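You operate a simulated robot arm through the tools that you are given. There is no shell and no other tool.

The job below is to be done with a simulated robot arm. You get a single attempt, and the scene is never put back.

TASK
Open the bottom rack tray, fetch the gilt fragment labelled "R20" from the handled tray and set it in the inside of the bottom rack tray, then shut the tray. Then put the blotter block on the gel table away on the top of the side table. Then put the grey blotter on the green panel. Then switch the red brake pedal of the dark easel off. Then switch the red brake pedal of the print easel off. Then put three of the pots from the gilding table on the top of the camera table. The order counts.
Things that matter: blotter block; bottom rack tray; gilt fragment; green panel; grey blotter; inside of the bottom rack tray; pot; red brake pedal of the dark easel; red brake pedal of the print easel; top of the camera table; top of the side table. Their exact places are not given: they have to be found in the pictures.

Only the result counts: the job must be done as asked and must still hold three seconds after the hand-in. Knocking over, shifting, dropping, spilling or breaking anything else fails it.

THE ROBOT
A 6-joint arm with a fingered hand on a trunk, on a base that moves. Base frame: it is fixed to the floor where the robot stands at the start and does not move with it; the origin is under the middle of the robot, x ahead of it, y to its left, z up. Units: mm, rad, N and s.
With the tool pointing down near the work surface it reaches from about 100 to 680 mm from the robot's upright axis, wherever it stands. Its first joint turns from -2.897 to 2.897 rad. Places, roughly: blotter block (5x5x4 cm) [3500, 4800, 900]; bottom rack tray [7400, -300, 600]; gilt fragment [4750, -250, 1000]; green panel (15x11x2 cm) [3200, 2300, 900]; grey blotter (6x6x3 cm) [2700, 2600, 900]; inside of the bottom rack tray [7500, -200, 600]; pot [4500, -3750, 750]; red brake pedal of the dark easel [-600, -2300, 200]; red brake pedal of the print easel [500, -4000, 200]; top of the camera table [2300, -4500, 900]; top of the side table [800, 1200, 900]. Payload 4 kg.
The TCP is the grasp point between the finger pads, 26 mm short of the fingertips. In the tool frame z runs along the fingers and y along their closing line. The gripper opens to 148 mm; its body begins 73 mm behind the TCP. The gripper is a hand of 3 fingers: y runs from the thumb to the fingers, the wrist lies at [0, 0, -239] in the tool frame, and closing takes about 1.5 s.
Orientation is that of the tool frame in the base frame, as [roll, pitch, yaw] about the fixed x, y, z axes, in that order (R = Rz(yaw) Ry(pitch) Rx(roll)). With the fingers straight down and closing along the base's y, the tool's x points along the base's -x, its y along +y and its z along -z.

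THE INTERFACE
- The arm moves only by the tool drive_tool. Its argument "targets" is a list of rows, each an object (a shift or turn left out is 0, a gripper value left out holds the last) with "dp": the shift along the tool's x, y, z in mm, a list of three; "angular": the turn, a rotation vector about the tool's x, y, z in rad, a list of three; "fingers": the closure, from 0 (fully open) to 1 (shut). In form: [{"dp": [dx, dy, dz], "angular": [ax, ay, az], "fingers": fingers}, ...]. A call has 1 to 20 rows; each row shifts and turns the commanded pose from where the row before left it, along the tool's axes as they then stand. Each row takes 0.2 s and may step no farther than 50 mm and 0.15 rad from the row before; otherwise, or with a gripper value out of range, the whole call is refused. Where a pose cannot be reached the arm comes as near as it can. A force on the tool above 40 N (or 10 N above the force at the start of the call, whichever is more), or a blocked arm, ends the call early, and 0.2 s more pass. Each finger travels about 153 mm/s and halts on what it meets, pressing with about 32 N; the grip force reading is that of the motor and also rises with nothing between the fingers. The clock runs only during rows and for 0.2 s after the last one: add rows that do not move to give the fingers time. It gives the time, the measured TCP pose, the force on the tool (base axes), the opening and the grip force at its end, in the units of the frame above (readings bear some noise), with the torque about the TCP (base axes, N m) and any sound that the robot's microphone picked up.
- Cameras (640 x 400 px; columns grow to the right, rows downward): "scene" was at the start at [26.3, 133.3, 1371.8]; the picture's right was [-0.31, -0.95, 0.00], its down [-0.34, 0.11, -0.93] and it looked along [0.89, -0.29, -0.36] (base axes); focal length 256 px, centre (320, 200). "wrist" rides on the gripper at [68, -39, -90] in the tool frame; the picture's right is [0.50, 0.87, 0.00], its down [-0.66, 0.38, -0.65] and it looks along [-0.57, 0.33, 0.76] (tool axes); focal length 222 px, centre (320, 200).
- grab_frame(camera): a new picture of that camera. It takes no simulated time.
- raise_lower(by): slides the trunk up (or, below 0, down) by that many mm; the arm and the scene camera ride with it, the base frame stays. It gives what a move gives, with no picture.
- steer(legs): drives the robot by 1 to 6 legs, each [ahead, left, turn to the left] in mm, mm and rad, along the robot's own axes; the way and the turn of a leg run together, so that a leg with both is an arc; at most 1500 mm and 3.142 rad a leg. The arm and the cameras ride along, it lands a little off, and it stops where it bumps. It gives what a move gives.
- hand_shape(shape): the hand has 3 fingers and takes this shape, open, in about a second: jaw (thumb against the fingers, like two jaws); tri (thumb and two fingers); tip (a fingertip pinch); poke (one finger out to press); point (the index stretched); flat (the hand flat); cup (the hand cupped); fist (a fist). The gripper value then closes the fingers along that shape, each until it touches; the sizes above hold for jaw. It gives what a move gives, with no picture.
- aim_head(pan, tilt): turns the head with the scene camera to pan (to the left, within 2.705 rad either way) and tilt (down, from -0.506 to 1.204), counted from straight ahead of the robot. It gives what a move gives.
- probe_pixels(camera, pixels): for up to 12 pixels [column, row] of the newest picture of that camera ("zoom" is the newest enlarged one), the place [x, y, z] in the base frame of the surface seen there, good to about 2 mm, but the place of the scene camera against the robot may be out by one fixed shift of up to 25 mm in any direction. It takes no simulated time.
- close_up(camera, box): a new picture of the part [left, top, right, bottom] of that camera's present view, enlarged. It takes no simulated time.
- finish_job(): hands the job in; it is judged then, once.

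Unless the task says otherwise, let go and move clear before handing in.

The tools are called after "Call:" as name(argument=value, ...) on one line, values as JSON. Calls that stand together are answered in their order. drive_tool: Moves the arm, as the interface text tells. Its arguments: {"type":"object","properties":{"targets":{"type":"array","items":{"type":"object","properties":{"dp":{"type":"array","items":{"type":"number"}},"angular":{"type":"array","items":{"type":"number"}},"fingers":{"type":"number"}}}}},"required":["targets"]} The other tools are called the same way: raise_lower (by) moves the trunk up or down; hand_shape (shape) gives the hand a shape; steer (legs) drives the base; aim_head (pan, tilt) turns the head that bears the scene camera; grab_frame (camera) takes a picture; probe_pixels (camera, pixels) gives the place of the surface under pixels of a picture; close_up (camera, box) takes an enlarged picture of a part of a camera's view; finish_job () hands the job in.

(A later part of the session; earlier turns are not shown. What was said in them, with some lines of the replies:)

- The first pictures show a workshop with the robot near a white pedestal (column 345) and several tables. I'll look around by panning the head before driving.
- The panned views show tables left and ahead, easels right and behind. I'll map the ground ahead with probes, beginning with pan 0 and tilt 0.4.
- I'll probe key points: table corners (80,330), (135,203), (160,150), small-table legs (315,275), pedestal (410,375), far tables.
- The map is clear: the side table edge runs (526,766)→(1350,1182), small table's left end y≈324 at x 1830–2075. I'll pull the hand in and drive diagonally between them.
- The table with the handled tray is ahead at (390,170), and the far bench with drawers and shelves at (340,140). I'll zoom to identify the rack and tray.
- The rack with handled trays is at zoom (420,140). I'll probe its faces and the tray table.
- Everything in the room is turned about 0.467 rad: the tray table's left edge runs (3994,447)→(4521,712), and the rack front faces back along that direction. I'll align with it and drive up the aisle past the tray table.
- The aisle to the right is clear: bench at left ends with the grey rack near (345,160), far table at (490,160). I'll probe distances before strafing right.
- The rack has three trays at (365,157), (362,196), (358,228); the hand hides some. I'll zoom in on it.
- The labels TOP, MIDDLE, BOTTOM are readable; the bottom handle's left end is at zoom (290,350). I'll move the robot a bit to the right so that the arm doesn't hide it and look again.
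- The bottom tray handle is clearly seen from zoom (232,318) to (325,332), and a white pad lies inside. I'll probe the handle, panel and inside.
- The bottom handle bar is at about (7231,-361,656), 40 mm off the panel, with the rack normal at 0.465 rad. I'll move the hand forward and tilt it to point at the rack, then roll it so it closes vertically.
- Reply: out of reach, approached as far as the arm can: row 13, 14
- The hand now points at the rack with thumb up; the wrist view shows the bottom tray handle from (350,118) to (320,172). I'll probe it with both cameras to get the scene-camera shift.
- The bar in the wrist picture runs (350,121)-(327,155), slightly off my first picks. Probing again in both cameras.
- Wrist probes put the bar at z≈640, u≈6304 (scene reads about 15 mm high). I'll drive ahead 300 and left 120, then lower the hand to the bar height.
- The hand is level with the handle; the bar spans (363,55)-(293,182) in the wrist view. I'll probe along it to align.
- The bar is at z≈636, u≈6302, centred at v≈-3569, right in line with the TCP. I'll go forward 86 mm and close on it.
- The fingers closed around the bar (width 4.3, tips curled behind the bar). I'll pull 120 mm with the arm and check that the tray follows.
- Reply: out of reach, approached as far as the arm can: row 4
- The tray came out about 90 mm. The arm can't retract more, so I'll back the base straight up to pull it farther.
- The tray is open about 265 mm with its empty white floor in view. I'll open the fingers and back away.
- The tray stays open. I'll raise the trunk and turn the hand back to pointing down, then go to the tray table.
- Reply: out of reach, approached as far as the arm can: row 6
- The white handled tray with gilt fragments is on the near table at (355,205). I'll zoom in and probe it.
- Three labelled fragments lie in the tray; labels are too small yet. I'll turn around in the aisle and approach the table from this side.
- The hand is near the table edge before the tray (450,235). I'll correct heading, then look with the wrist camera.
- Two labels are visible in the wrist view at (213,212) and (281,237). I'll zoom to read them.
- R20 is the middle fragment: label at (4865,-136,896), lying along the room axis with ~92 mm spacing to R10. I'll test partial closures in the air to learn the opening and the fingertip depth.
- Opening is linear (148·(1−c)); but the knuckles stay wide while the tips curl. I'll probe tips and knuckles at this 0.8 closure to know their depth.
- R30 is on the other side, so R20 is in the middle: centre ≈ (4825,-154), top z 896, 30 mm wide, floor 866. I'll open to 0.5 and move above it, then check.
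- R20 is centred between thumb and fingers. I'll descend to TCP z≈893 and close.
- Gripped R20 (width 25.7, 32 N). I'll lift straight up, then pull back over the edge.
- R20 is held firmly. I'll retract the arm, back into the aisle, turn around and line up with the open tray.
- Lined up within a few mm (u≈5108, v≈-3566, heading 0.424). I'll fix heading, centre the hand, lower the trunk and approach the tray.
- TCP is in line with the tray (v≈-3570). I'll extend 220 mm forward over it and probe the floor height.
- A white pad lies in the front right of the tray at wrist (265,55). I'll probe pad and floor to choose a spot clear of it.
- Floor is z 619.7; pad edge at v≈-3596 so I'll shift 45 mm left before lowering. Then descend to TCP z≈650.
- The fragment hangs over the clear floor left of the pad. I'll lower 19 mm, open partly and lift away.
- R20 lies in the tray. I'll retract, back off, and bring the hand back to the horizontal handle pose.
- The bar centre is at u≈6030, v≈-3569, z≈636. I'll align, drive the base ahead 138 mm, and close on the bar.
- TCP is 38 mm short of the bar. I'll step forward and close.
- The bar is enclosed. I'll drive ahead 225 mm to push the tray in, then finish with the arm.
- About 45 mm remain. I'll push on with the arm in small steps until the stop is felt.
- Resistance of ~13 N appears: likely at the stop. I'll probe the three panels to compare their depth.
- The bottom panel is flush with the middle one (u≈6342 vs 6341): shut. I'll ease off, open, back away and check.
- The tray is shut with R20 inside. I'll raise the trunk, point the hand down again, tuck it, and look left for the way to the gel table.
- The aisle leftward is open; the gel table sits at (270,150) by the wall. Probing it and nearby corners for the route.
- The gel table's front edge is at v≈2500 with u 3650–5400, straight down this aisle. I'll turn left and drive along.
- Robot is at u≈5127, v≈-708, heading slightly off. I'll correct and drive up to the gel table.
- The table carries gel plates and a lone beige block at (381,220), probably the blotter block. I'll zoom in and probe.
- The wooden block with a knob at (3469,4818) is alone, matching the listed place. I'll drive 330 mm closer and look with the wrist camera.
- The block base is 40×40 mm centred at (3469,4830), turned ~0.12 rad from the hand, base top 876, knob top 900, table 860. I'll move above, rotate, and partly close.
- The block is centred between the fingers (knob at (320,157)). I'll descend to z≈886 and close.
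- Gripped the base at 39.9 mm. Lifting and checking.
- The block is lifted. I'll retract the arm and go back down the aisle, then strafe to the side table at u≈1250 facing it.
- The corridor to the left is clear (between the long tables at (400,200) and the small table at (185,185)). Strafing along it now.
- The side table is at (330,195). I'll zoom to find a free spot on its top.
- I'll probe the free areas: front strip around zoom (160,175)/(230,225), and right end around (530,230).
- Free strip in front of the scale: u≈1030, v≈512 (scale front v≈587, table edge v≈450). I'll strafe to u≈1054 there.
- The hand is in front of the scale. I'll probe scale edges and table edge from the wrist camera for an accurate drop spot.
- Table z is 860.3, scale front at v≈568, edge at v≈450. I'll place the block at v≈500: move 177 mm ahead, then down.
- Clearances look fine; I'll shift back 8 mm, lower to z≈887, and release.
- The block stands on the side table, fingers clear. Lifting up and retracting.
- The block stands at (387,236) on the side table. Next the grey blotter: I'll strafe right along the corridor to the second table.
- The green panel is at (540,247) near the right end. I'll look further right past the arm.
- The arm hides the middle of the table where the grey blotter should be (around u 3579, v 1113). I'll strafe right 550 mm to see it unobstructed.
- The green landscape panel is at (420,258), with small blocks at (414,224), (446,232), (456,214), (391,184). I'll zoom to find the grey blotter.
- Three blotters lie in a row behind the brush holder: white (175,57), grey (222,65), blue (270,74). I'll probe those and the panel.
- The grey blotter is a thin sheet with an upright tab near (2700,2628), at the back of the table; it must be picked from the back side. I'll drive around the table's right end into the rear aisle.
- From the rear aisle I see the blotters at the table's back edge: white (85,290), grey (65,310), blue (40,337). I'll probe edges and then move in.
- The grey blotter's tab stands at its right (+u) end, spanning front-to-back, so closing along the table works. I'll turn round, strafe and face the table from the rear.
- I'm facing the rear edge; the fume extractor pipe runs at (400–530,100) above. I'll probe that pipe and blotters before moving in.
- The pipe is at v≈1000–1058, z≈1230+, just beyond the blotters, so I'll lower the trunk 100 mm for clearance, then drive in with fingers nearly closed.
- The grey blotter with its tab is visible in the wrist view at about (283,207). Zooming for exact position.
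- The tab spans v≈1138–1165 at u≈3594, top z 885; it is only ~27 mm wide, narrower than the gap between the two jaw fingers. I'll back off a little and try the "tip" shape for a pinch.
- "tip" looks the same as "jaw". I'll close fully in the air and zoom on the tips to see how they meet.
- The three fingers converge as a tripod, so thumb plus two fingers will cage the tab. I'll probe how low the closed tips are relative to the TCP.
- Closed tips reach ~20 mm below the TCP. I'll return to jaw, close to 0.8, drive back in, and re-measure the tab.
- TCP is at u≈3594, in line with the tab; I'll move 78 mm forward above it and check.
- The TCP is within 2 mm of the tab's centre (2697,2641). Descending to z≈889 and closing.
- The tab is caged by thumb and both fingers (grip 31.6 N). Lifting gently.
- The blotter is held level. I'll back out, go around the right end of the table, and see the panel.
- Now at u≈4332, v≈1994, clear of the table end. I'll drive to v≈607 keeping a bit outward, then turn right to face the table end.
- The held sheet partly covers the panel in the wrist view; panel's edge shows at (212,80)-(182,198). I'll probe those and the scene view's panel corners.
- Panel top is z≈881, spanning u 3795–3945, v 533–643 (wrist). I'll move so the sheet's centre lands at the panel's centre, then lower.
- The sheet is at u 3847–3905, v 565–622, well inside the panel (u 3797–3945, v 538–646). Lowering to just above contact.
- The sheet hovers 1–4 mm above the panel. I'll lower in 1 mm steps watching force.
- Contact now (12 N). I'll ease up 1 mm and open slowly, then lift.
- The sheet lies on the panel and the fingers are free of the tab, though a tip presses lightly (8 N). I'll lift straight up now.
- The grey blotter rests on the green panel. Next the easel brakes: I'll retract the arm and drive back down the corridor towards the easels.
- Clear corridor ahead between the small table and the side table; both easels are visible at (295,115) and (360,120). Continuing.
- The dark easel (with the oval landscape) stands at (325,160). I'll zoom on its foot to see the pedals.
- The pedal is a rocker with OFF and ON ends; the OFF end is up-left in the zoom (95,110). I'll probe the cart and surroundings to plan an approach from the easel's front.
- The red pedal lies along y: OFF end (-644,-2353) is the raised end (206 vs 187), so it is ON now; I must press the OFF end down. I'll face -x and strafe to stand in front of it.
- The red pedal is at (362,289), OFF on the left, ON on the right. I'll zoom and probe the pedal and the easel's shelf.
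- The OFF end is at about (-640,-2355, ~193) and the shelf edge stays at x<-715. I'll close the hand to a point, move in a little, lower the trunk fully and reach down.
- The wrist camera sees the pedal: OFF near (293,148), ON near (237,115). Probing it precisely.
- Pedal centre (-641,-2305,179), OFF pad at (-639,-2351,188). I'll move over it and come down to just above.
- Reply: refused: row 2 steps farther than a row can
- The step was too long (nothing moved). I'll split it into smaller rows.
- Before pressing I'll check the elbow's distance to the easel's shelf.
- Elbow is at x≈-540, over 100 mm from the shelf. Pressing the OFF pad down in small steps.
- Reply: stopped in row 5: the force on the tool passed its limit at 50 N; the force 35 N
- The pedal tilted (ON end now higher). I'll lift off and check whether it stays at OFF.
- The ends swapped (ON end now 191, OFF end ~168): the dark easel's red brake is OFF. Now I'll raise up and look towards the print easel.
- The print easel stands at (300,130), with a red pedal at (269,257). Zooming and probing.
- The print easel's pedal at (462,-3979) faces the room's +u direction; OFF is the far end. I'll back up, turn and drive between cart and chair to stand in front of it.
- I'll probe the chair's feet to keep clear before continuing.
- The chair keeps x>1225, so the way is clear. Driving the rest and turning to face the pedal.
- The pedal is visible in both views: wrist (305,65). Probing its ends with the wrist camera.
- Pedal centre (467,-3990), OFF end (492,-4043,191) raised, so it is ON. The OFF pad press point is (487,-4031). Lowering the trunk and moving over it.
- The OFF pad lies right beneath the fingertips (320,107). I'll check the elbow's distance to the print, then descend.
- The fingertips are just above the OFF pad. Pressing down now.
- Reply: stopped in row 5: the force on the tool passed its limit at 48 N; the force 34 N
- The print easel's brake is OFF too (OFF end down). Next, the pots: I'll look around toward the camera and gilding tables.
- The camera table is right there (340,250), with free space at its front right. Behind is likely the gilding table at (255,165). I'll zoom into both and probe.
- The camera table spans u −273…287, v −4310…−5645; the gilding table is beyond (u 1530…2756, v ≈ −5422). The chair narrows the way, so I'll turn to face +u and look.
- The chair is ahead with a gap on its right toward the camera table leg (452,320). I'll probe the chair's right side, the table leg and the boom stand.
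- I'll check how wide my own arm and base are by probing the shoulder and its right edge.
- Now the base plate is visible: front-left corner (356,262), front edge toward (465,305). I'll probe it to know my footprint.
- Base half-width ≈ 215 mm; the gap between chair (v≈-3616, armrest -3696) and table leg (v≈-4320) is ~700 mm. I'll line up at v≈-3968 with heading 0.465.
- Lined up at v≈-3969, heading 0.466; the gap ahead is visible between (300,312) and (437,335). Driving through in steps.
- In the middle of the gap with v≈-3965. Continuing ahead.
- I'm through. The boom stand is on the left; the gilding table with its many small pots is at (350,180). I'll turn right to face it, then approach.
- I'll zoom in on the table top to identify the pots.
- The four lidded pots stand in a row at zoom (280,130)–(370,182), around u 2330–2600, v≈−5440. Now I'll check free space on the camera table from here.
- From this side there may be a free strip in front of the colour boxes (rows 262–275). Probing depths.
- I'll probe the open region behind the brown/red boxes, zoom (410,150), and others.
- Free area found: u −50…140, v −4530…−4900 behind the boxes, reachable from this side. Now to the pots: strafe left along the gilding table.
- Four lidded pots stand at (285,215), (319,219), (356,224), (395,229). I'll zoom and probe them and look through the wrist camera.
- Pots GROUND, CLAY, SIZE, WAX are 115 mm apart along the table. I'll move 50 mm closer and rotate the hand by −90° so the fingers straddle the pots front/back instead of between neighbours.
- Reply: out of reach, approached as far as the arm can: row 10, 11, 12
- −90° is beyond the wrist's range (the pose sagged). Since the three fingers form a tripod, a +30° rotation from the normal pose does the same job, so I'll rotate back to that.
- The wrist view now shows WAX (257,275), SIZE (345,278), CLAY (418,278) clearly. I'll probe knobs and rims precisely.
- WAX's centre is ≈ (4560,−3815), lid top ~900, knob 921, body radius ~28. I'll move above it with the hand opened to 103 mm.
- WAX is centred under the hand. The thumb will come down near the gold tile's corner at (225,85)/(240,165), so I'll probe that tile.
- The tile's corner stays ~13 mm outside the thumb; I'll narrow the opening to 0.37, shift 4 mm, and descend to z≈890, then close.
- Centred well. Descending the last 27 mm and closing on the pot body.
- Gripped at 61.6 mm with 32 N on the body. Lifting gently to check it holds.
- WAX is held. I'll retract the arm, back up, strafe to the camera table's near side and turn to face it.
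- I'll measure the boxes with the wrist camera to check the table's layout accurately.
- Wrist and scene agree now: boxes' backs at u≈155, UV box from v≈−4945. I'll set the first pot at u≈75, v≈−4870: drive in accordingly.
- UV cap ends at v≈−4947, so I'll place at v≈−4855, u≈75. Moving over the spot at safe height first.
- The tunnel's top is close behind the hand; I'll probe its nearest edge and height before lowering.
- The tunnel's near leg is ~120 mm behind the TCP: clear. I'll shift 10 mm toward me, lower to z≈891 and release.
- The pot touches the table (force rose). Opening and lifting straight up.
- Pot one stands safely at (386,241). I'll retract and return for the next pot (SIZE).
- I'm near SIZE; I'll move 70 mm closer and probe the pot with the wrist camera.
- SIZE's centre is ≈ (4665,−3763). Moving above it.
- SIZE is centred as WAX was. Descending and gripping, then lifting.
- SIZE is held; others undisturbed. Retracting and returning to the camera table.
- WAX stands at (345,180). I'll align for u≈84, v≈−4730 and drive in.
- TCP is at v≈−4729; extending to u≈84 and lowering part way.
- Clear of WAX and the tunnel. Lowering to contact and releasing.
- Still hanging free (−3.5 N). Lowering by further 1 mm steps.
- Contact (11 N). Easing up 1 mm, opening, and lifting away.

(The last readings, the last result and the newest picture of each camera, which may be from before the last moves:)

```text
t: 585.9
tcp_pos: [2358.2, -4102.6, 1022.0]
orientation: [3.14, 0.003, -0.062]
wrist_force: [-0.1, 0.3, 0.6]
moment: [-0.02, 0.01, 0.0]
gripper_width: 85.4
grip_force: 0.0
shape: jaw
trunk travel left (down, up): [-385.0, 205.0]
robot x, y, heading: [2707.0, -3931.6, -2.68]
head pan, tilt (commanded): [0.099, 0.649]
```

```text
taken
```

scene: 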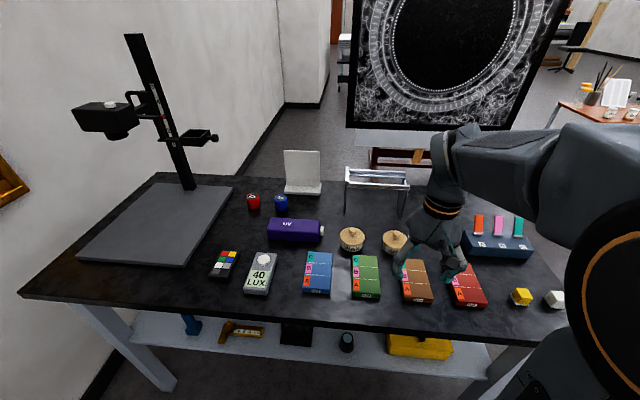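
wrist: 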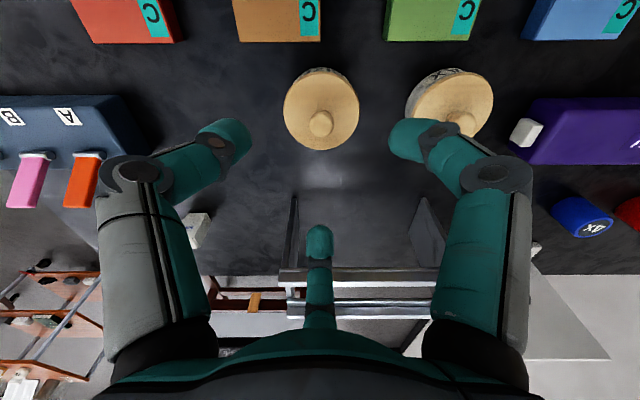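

Two pots now stand on the camera table. Fetching the third (CLAY).

Call:
steer(legs=[[-330, 0, 0], [0, 0, 1.574], [0, 805, 0], [0, 805, 0], [115, 0, 0]])

Call:
aim_head(pan=0.2, tilt=0.65)

Call:
grab_frame(camera="wrist")

Call:
grab_frame(camera="scene")

```text
t: 600.8
tcp_pos: [4687.4, -3447.2, 1021.1]
orientation: [-3.141, 0.005, 1.548]
wrist_force: [0.7, 1.5, -0.2]
moment: [-0.02, -0.02, -0.03]
gripper_width: 85.2
grip_force: 0.0
shape: jaw
trunk travel left (down, up): [-385.0, 205.0]
robot x, y, heading: [4502.9, -3104.1, -1.057]
head pan, tilt (commanded): [0.099, 0.649]
```

```text
t: 601.5
tcp_pos: [4687.2, -3446.5, 1020.4]
orientation: [3.141, 0.002, 1.55]
wrist_force: [0.2, 0.0, 0.1]
moment: [-0.03, 0.01, 0.01]
gripper_width: 85.3
grip_force: 0.0
shape: jaw
trunk travel left (down, up): [-385.0, 205.0]
robot x, y, heading: [4502.1, -3101.0, -1.067]
head pan, tilt (commanded): [0.201, 0.649]
```

```text
taken
```

wrist: 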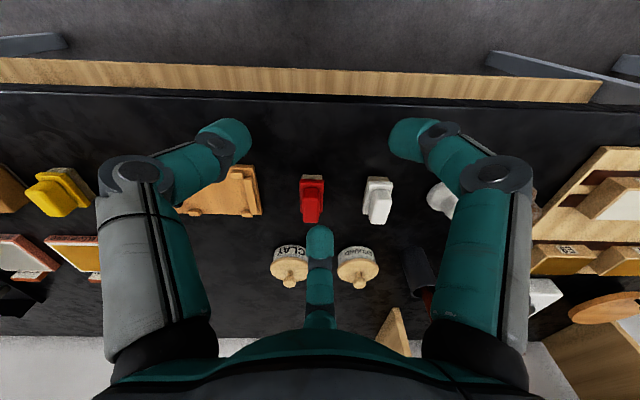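

```text
taken
```

scene: 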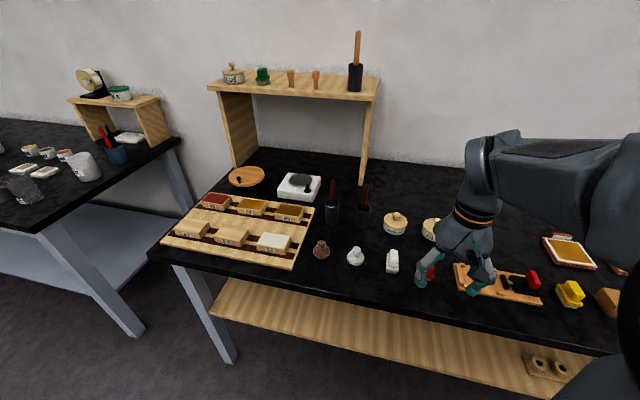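

Slightly rotated and 39 mm too far left; correcting and moving closer.

Call:
steer(legs=[[0, -35, -0.042], [72, 0, 0]])

Call:
close_up(camera="wrist", box=[220, 200, 460, 340])

```text
t: 602.9
tcp_pos: [4674.8, -3534.6, 1021.4]
orientation: [-3.14, 0.002, 1.506]
wrist_force: [-0.5, 0.1, -1.0]
moment: [-0.04, 0.03, -0.03]
gripper_width: 85.4
grip_force: 0.1
shape: jaw
trunk travel left (down, up): [-385.0, 205.0]
robot x, y, heading: [4502.8, -3184.9, -1.11]
head pan, tilt (commanded): [0.201, 0.649]
```

```text
2.67 times, centred on (340, 270) of wrist
```

zoom: 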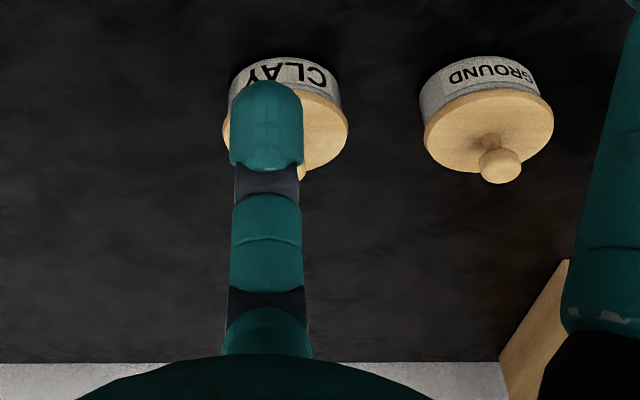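

Call:
probe_pixels(camera="zoom", pixels=[[345, 128], [226, 138], [500, 165], [428, 128], [550, 122], [330, 85], [325, 165]])

```text
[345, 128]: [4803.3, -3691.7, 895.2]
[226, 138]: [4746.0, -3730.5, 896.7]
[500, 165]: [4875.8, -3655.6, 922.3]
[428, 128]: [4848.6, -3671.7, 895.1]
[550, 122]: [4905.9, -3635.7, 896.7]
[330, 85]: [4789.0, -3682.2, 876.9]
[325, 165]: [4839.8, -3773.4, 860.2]
```

CLAY's centre ≈ (4772,−3710). Moving above and lowering.

Call:
drive_tool(targets=[{"dp": [-33.7, 21.7, 0], "fingers": 0.37}, {"dp": [-33.7, 21.7, 0]}, {"dp": [-33.7, 21.7, 0]}, {"dp": [-33.8, 21.6, 0]}, {"dp": [-33.8, 21.6, 0]}, {"dp": [0, 0, 40]}, {"dp": [0, 0, 40]}, {"dp": [0, 0, 18]}, {}])

Call:
grab_frame(camera="wrist")

```text
t: 604.9
tcp_pos: [4772.0, -3711.8, 922.5]
orientation: [3.14, 0.003, 1.507]
wrist_force: [-0.2, 0.3, -0.2]
moment: [0.02, 0.0, 0.03]
gripper_width: 92.8
grip_force: 0.0
shape: jaw
trunk travel left (down, up): [-385.0, 205.0]
robot x, y, heading: [4502.6, -3184.4, -1.107]
head pan, tilt (commanded): [0.201, 0.649]
```

```text
taken
```

wrist: 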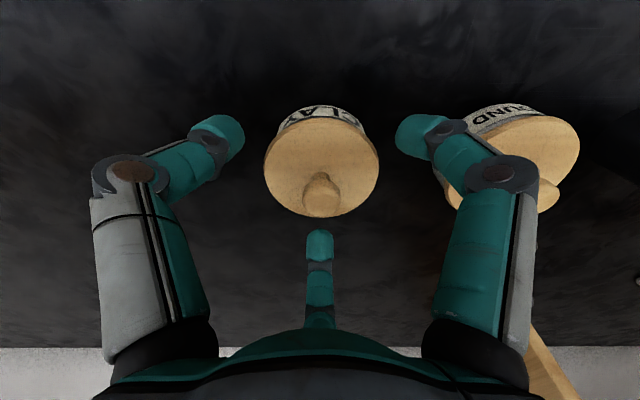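

CLAY is centred. Descending, gripping and lifting.

Call:
drive_tool(targets=[{"dp": [0, 0, 18]}, {"dp": [0, 0, 14.5]}, {}, {"fingers": 0.55}, {"fingers": 0.7}, {"fingers": 0.85}, {"fingers": 1.0}, {}, {}])

Call:
drive_tool(targets=[{"dp": [0, 0, -8]}, {"dp": [0, 0, -15]}, {"dp": [0, 0, -30]}, {"dp": [0, 0, -45]}, {"dp": [0, 0, -30]}, {}])

Call:
grab_frame(camera="wrist")

Call:
grab_frame(camera="scene")

```text
t: 606.9
tcp_pos: [4772.4, -3710.5, 889.6]
orientation: [3.14, 0.002, 1.506]
wrist_force: [0.0, 0.2, -0.5]
moment: [0.03, -0.02, 0.0]
gripper_width: 60.7
grip_force: 31.9
shape: jaw
trunk travel left (down, up): [-385.0, 205.0]
robot x, y, heading: [4502.8, -3186.2, -1.106]
head pan, tilt (commanded): [0.201, 0.649]
```

```text
t: 608.3
tcp_pos: [4772.3, -3709.3, 1022.5]
orientation: [-3.14, 0.001, 1.506]
wrist_force: [-0.3, 0.4, -2.5]
moment: [-0.03, 0.01, 0.02]
gripper_width: 60.7
grip_force: 32.0
shape: jaw
trunk travel left (down, up): [-385.0, 205.0]
robot x, y, heading: [4505.6, -3187.4, -1.108]
head pan, tilt (commanded): [0.201, 0.649]
```

```text
taken
```

wrist: 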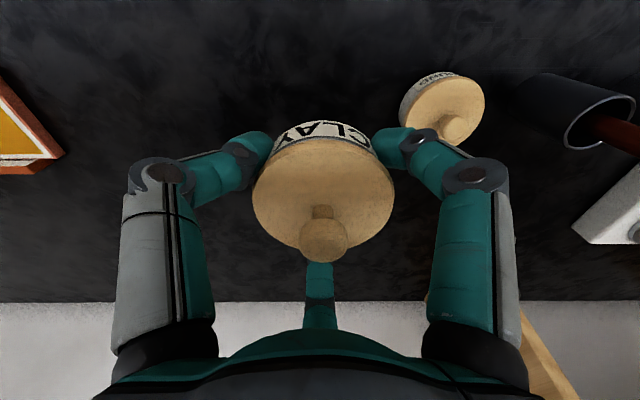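

```text
taken
```

scene: 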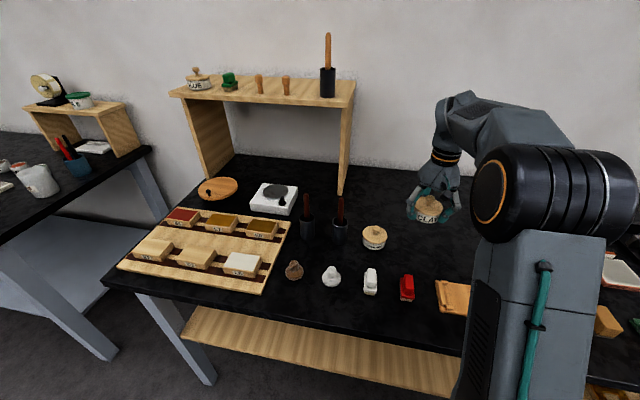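

CLAY is held, GROUND undisturbed. Returning to the camera table.

Call:
drive_tool(targets=[{"dp": [41, -24, 0]}, {"dp": [41, -24, 0]}, {"dp": [41, -24, 0]}, {"dp": [41, -24, 0]}, {}])

Call:
steer(legs=[[-130, 0, 0], [0, -810, 0], [0, -800, 0], [0, 0, -1.57]])

Call:
aim_head(pan=0.1, tilt=0.65)

Call:
grab_frame(camera="scene")

```text
t: 609.5
tcp_pos: [4688.2, -3542.8, 1021.4]
orientation: [3.141, 0.001, 1.506]
wrist_force: [-0.2, -0.1, -2.7]
moment: [-0.01, -0.02, -0.05]
gripper_width: 60.5
grip_force: 32.0
shape: jaw
trunk travel left (down, up): [-385.0, 205.0]
robot x, y, heading: [4501.8, -3186.7, -1.109]
head pan, tilt (commanded): [0.201, 0.649]
```

```text
t: 622.5
tcp_pos: [2614.3, -3942.7, 1021.0]
orientation: [3.14, 0.001, -0.104]
wrist_force: [1.0, 0.2, -2.8]
moment: [0.01, 0.0, 0.0]
gripper_width: 60.3
grip_force: 32.1
shape: jaw
trunk travel left (down, up): [-385.0, 205.0]
robot x, y, heading: [2981.6, -3774.2, -2.718]
head pan, tilt (commanded): [0.201, 0.649]
```

```text
t: 623.2
tcp_pos: [2613.4, -3942.7, 1021.7]
orientation: [-3.141, 0.001, -0.101]
wrist_force: [-0.6, -0.8, -3.6]
moment: [0.02, -0.02, 0.01]
gripper_width: 60.8
grip_force: 32.1
shape: jaw
trunk travel left (down, up): [-385.0, 205.0]
robot x, y, heading: [2980.3, -3770.7, -2.72]
head pan, tilt (commanded): [0.099, 0.649]
```

```text
taken
```

scene: 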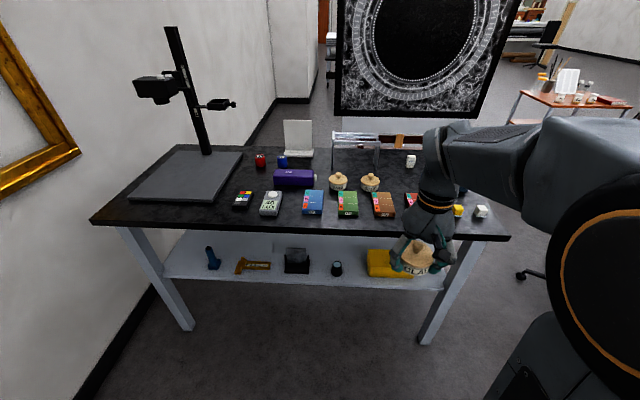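

Both placed pots are visible at (338,181) and (370,182). Aligning for v≈−4613 and driving in.

Call:
steer(legs=[[0, -98, 0.041], [315, 0, 0]])

Call:
grab_frame(camera="wrist")

Call:
grab_frame(camera="scene")

```text
t: 626.1
tcp_pos: [2300.3, -4017.2, 1021.7]
orientation: [3.141, 0.001, -0.044]
wrist_force: [0.6, 0.0, -3.0]
moment: [-0.01, 0.02, 0.02]
gripper_width: 60.5
grip_force: 32.3
shape: jaw
trunk travel left (down, up): [-385.0, 205.0]
robot x, y, heading: [2655.0, -3823.5, -2.66]
head pan, tilt (commanded): [0.099, 0.649]
```

```text
taken
```

wrist: 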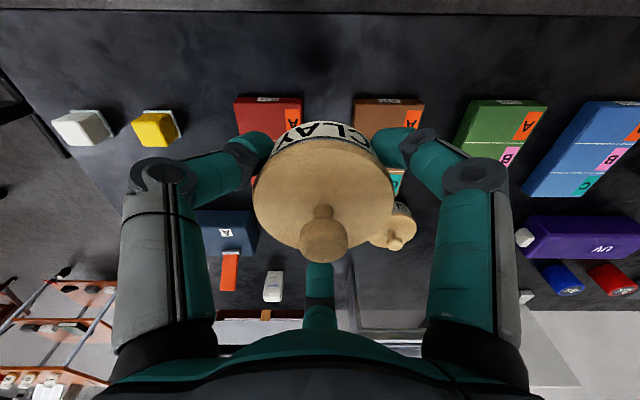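

```text
taken
```

scene: 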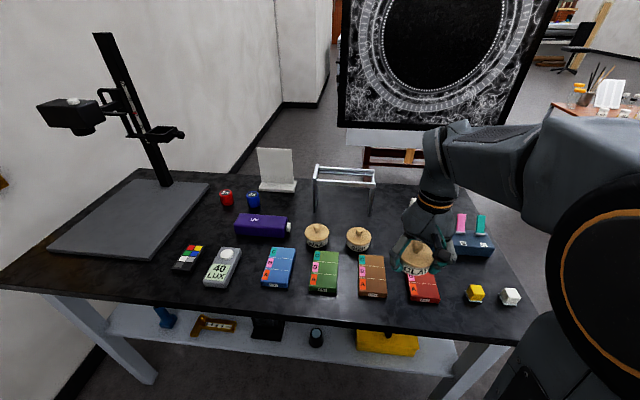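

I'll probe the blue holder's end and SIZE's lid to find the exact gap.

Call:
probe_pixels(camera="wrist", pixels=[[256, 220], [258, 240], [252, 252], [245, 215], [412, 215], [398, 243], [275, 285], [230, 270], [235, 285], [408, 230]])

```text
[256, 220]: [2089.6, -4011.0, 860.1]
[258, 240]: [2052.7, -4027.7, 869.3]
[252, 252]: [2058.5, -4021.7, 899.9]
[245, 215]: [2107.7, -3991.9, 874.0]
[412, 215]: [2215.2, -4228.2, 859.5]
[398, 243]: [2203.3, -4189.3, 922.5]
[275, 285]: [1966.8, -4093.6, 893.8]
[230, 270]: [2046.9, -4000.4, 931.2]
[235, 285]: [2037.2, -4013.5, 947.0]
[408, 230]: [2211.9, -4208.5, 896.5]
```

Gap centre is v≈−4606. Moving over u≈84 there and lowering part way.

Call:
drive_tool(targets=[{"dp": [-39.2, 17.3, 0]}, {"dp": [-39.2, 17.3, 0]}, {"dp": [-39.2, 17.3, 0]}, {"dp": [-39.2, 17.2, 0]}, {"dp": [0, 0, 40]}, {"dp": [0, 0, 40]}, {}])

Call:
grab_frame(camera="wrist")

Call:
close_up(camera="scene", box=[290, 140, 540, 290])

```text
t: 627.7
tcp_pos: [2137.6, -4078.5, 942.9]
orientation: [3.14, 0.001, -0.045]
wrist_force: [0.9, 0.1, -2.9]
moment: [0.0, -0.02, -0.01]
gripper_width: 60.3
grip_force: 32.2
shape: jaw
trunk travel left (down, up): [-385.0, 205.0]
robot x, y, heading: [2654.9, -3829.1, -2.661]
head pan, tilt (commanded): [0.099, 0.649]
```

```text
taken
```

wrist: 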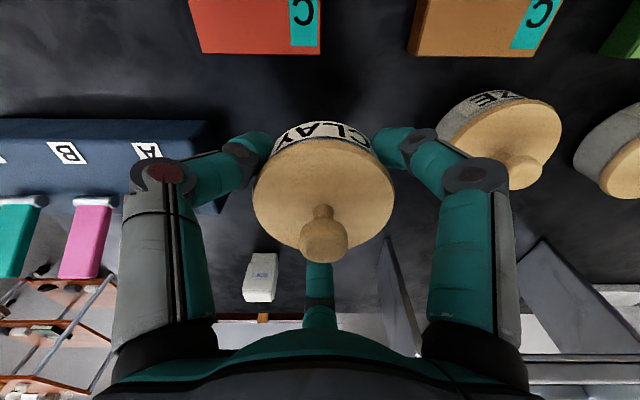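

```text
2.56 times, centred on (415, 215) of scene
```

zoom: 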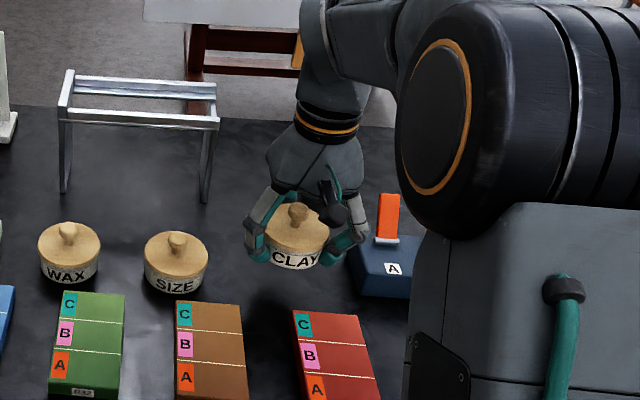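

The thumb side passes near the holder's end "A". I'll probe the thumb's knuckle against the holder to be sure of clearance.

Call:
probe_pixels(camera="wrist", pixels=[[135, 178], [165, 165], [150, 195], [130, 200], [207, 128], [222, 205], [120, 300], [148, 152], [200, 165], [115, 260]])

```text
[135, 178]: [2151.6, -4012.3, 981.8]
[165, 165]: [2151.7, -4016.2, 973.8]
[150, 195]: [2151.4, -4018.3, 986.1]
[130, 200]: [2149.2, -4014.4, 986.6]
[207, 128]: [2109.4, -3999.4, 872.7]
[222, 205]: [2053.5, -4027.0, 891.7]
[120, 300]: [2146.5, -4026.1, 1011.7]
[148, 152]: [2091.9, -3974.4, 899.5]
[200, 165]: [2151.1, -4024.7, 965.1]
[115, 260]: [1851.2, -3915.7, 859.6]
```

The knuckle clears the holder (≥20 mm sideways and above its top). Lowering.

Call:
drive_tool(targets=[{"dp": [0, 0, 20]}, {"dp": [0, 0, 18]}, {"dp": [0, 0, 12]}, {}])

Call:
drive_tool(targets=[{"dp": [0, 0, 1.5]}, {}, {}])

Call:
drive_tool(targets=[{"dp": [0, 0, 1]}, {}, {}])

```text
t: 628.7
tcp_pos: [2139.1, -4077.9, 892.4]
orientation: [-3.141, 0.003, -0.046]
wrist_force: [0.7, 0.8, -4.0]
moment: [0.01, 0.0, -0.03]
gripper_width: 60.5
grip_force: 32.2
shape: jaw
trunk travel left (down, up): [-385.0, 205.0]
robot x, y, heading: [2654.2, -3822.7, -2.654]
head pan, tilt (commanded): [0.099, 0.649]
```

```text
t: 629.5
tcp_pos: [2139.5, -4078.9, 892.1]
orientation: [3.142, 0.001, -0.046]
wrist_force: [-0.2, 0.3, -3.1]
moment: [0.05, 0.0, -0.01]
gripper_width: 60.3
grip_force: 32.2
shape: jaw
trunk travel left (down, up): [-385.0, 205.0]
robot x, y, heading: [2658.5, -3830.4, -2.666]
head pan, tilt (commanded): [0.099, 0.649]
```

```text
t: 630.3
tcp_pos: [2140.6, -4079.1, 889.3]
orientation: [3.14, 0.002, -0.046]
wrist_force: [-0.5, 1.3, 4.5]
moment: [0.06, -0.03, 0.02]
gripper_width: 60.5
grip_force: 32.3
shape: jaw
trunk travel left (down, up): [-385.0, 205.0]
robot x, y, heading: [2654.6, -3825.5, -2.657]
head pan, tilt (commanded): [0.099, 0.649]
```

Contact reached (+4.5 N). Opening, lifting, and checking.

Call:
drive_tool(targets=[{"fingers": 0.5}, {"fingers": 0.43}, {}, {}, {"dp": [0, 0, -20]}, {"dp": [0, 0, -40]}, {"dp": [0, 0, -45]}, {"dp": [0, 0, -30]}, {}])

Call:
grab_frame(camera="wrist")

Call:
drive_tool(targets=[{"dp": [38.8, -22.9, 0]}, {"dp": [38.8, -22.9, 0]}, {"dp": [38.8, -22.9, 0]}, {"dp": [38.8, -22.9, 0]}, {}])

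Call:
grab_frame(camera="scene")

```text
t: 632.3
tcp_pos: [2140.6, -4080.7, 1024.6]
orientation: [-3.141, 0.002, -0.044]
wrist_force: [-1.4, -0.2, -0.7]
moment: [0.01, 0.01, -0.01]
gripper_width: 83.6
grip_force: 0.0
shape: jaw
trunk travel left (down, up): [-385.0, 205.0]
robot x, y, heading: [2658.0, -3830.3, -2.666]
head pan, tilt (commanded): [0.099, 0.649]
```

```text
taken
```

wrist: 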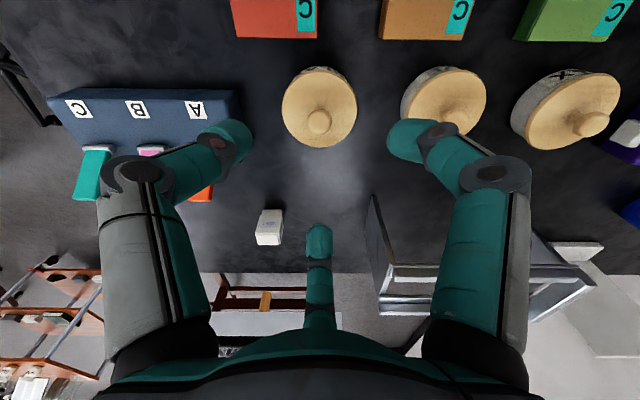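

```text
t: 633.5
tcp_pos: [2298.2, -3996.8, 1025.7]
orientation: [3.139, 0.002, -0.046]
wrist_force: [-0.3, 0.5, 0.3]
moment: [0.04, 0.05, 0.02]
gripper_width: 83.9
grip_force: 0.1
shape: jaw
trunk travel left (down, up): [-385.0, 205.0]
robot x, y, heading: [2655.7, -3827.9, -2.66]
head pan, tilt (commanded): [0.099, 0.649]
```

```text
taken
```

scene: 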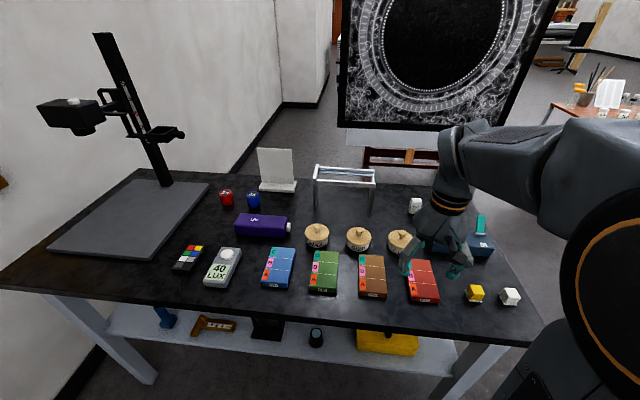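

All three pots stand on the camera table. I'll back off and do a last check of the pots.

Call:
steer(legs=[[-250, 0, 0]])

Call:
close_up(camera="scene", box=[180, 120, 520, 330])

```text
t: 635.2
tcp_pos: [2512.1, -3883.2, 1026.2]
orientation: [-3.141, 0.001, -0.052]
wrist_force: [0.0, -0.3, 0.1]
moment: [0.02, -0.02, 0.07]
gripper_width: 84.2
grip_force: 0.1
shape: jaw
trunk travel left (down, up): [-385.0, 205.0]
robot x, y, heading: [2872.7, -3716.6, -2.667]
head pan, tilt (commanded): [0.099, 0.649]
```

```text
1.88 times, centred on (350, 225) of scene
```

zoom: 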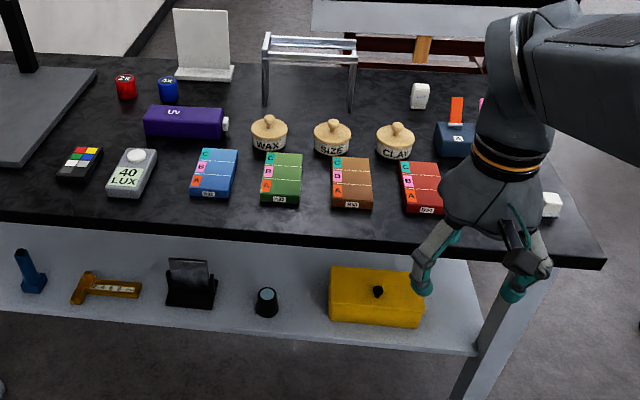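

WAX, SIZE and CLAY stand upright on the camera table at zoom (268,133), (332,137) and (395,141), and nothing around them looks moved. The hand is empty and clear, and the earlier steps were each checked as they were done, so I'm handing in.

Call:
finish_job()

```text
The job is handed in.
```

I did all six steps in the order you gave and handed the job in. I checked each step by camera or probe as it was done. I haven't been told how it was judged.

- **Rack tray:** I opened the bottom tray and set fragment R20 on its empty floor, beside the pad already in there. I then pushed the tray shut until its front was flush with the tray above.
- **Blotter block:** It stands on the side table, in the free strip in front of the scale.
- **Grey blotter:** It lies flat near the centre of the green panel.
- **Dark easel:** I pressed the OFF end of the red brake pedal down. Afterwards the OFF end sat low and the ON end high.
- **Print easel:** I did the same to its red brake pedal, with the same result.
- **Pots:** WAX, SIZE and CLAY stand upright on the camera table, behind the colour boxes. I left the fourth, GROUND, on the gilding table.

Nothing appeared knocked, dropped or shifted in the pictures. I did not go back at the end to re-check the earlier rooms.
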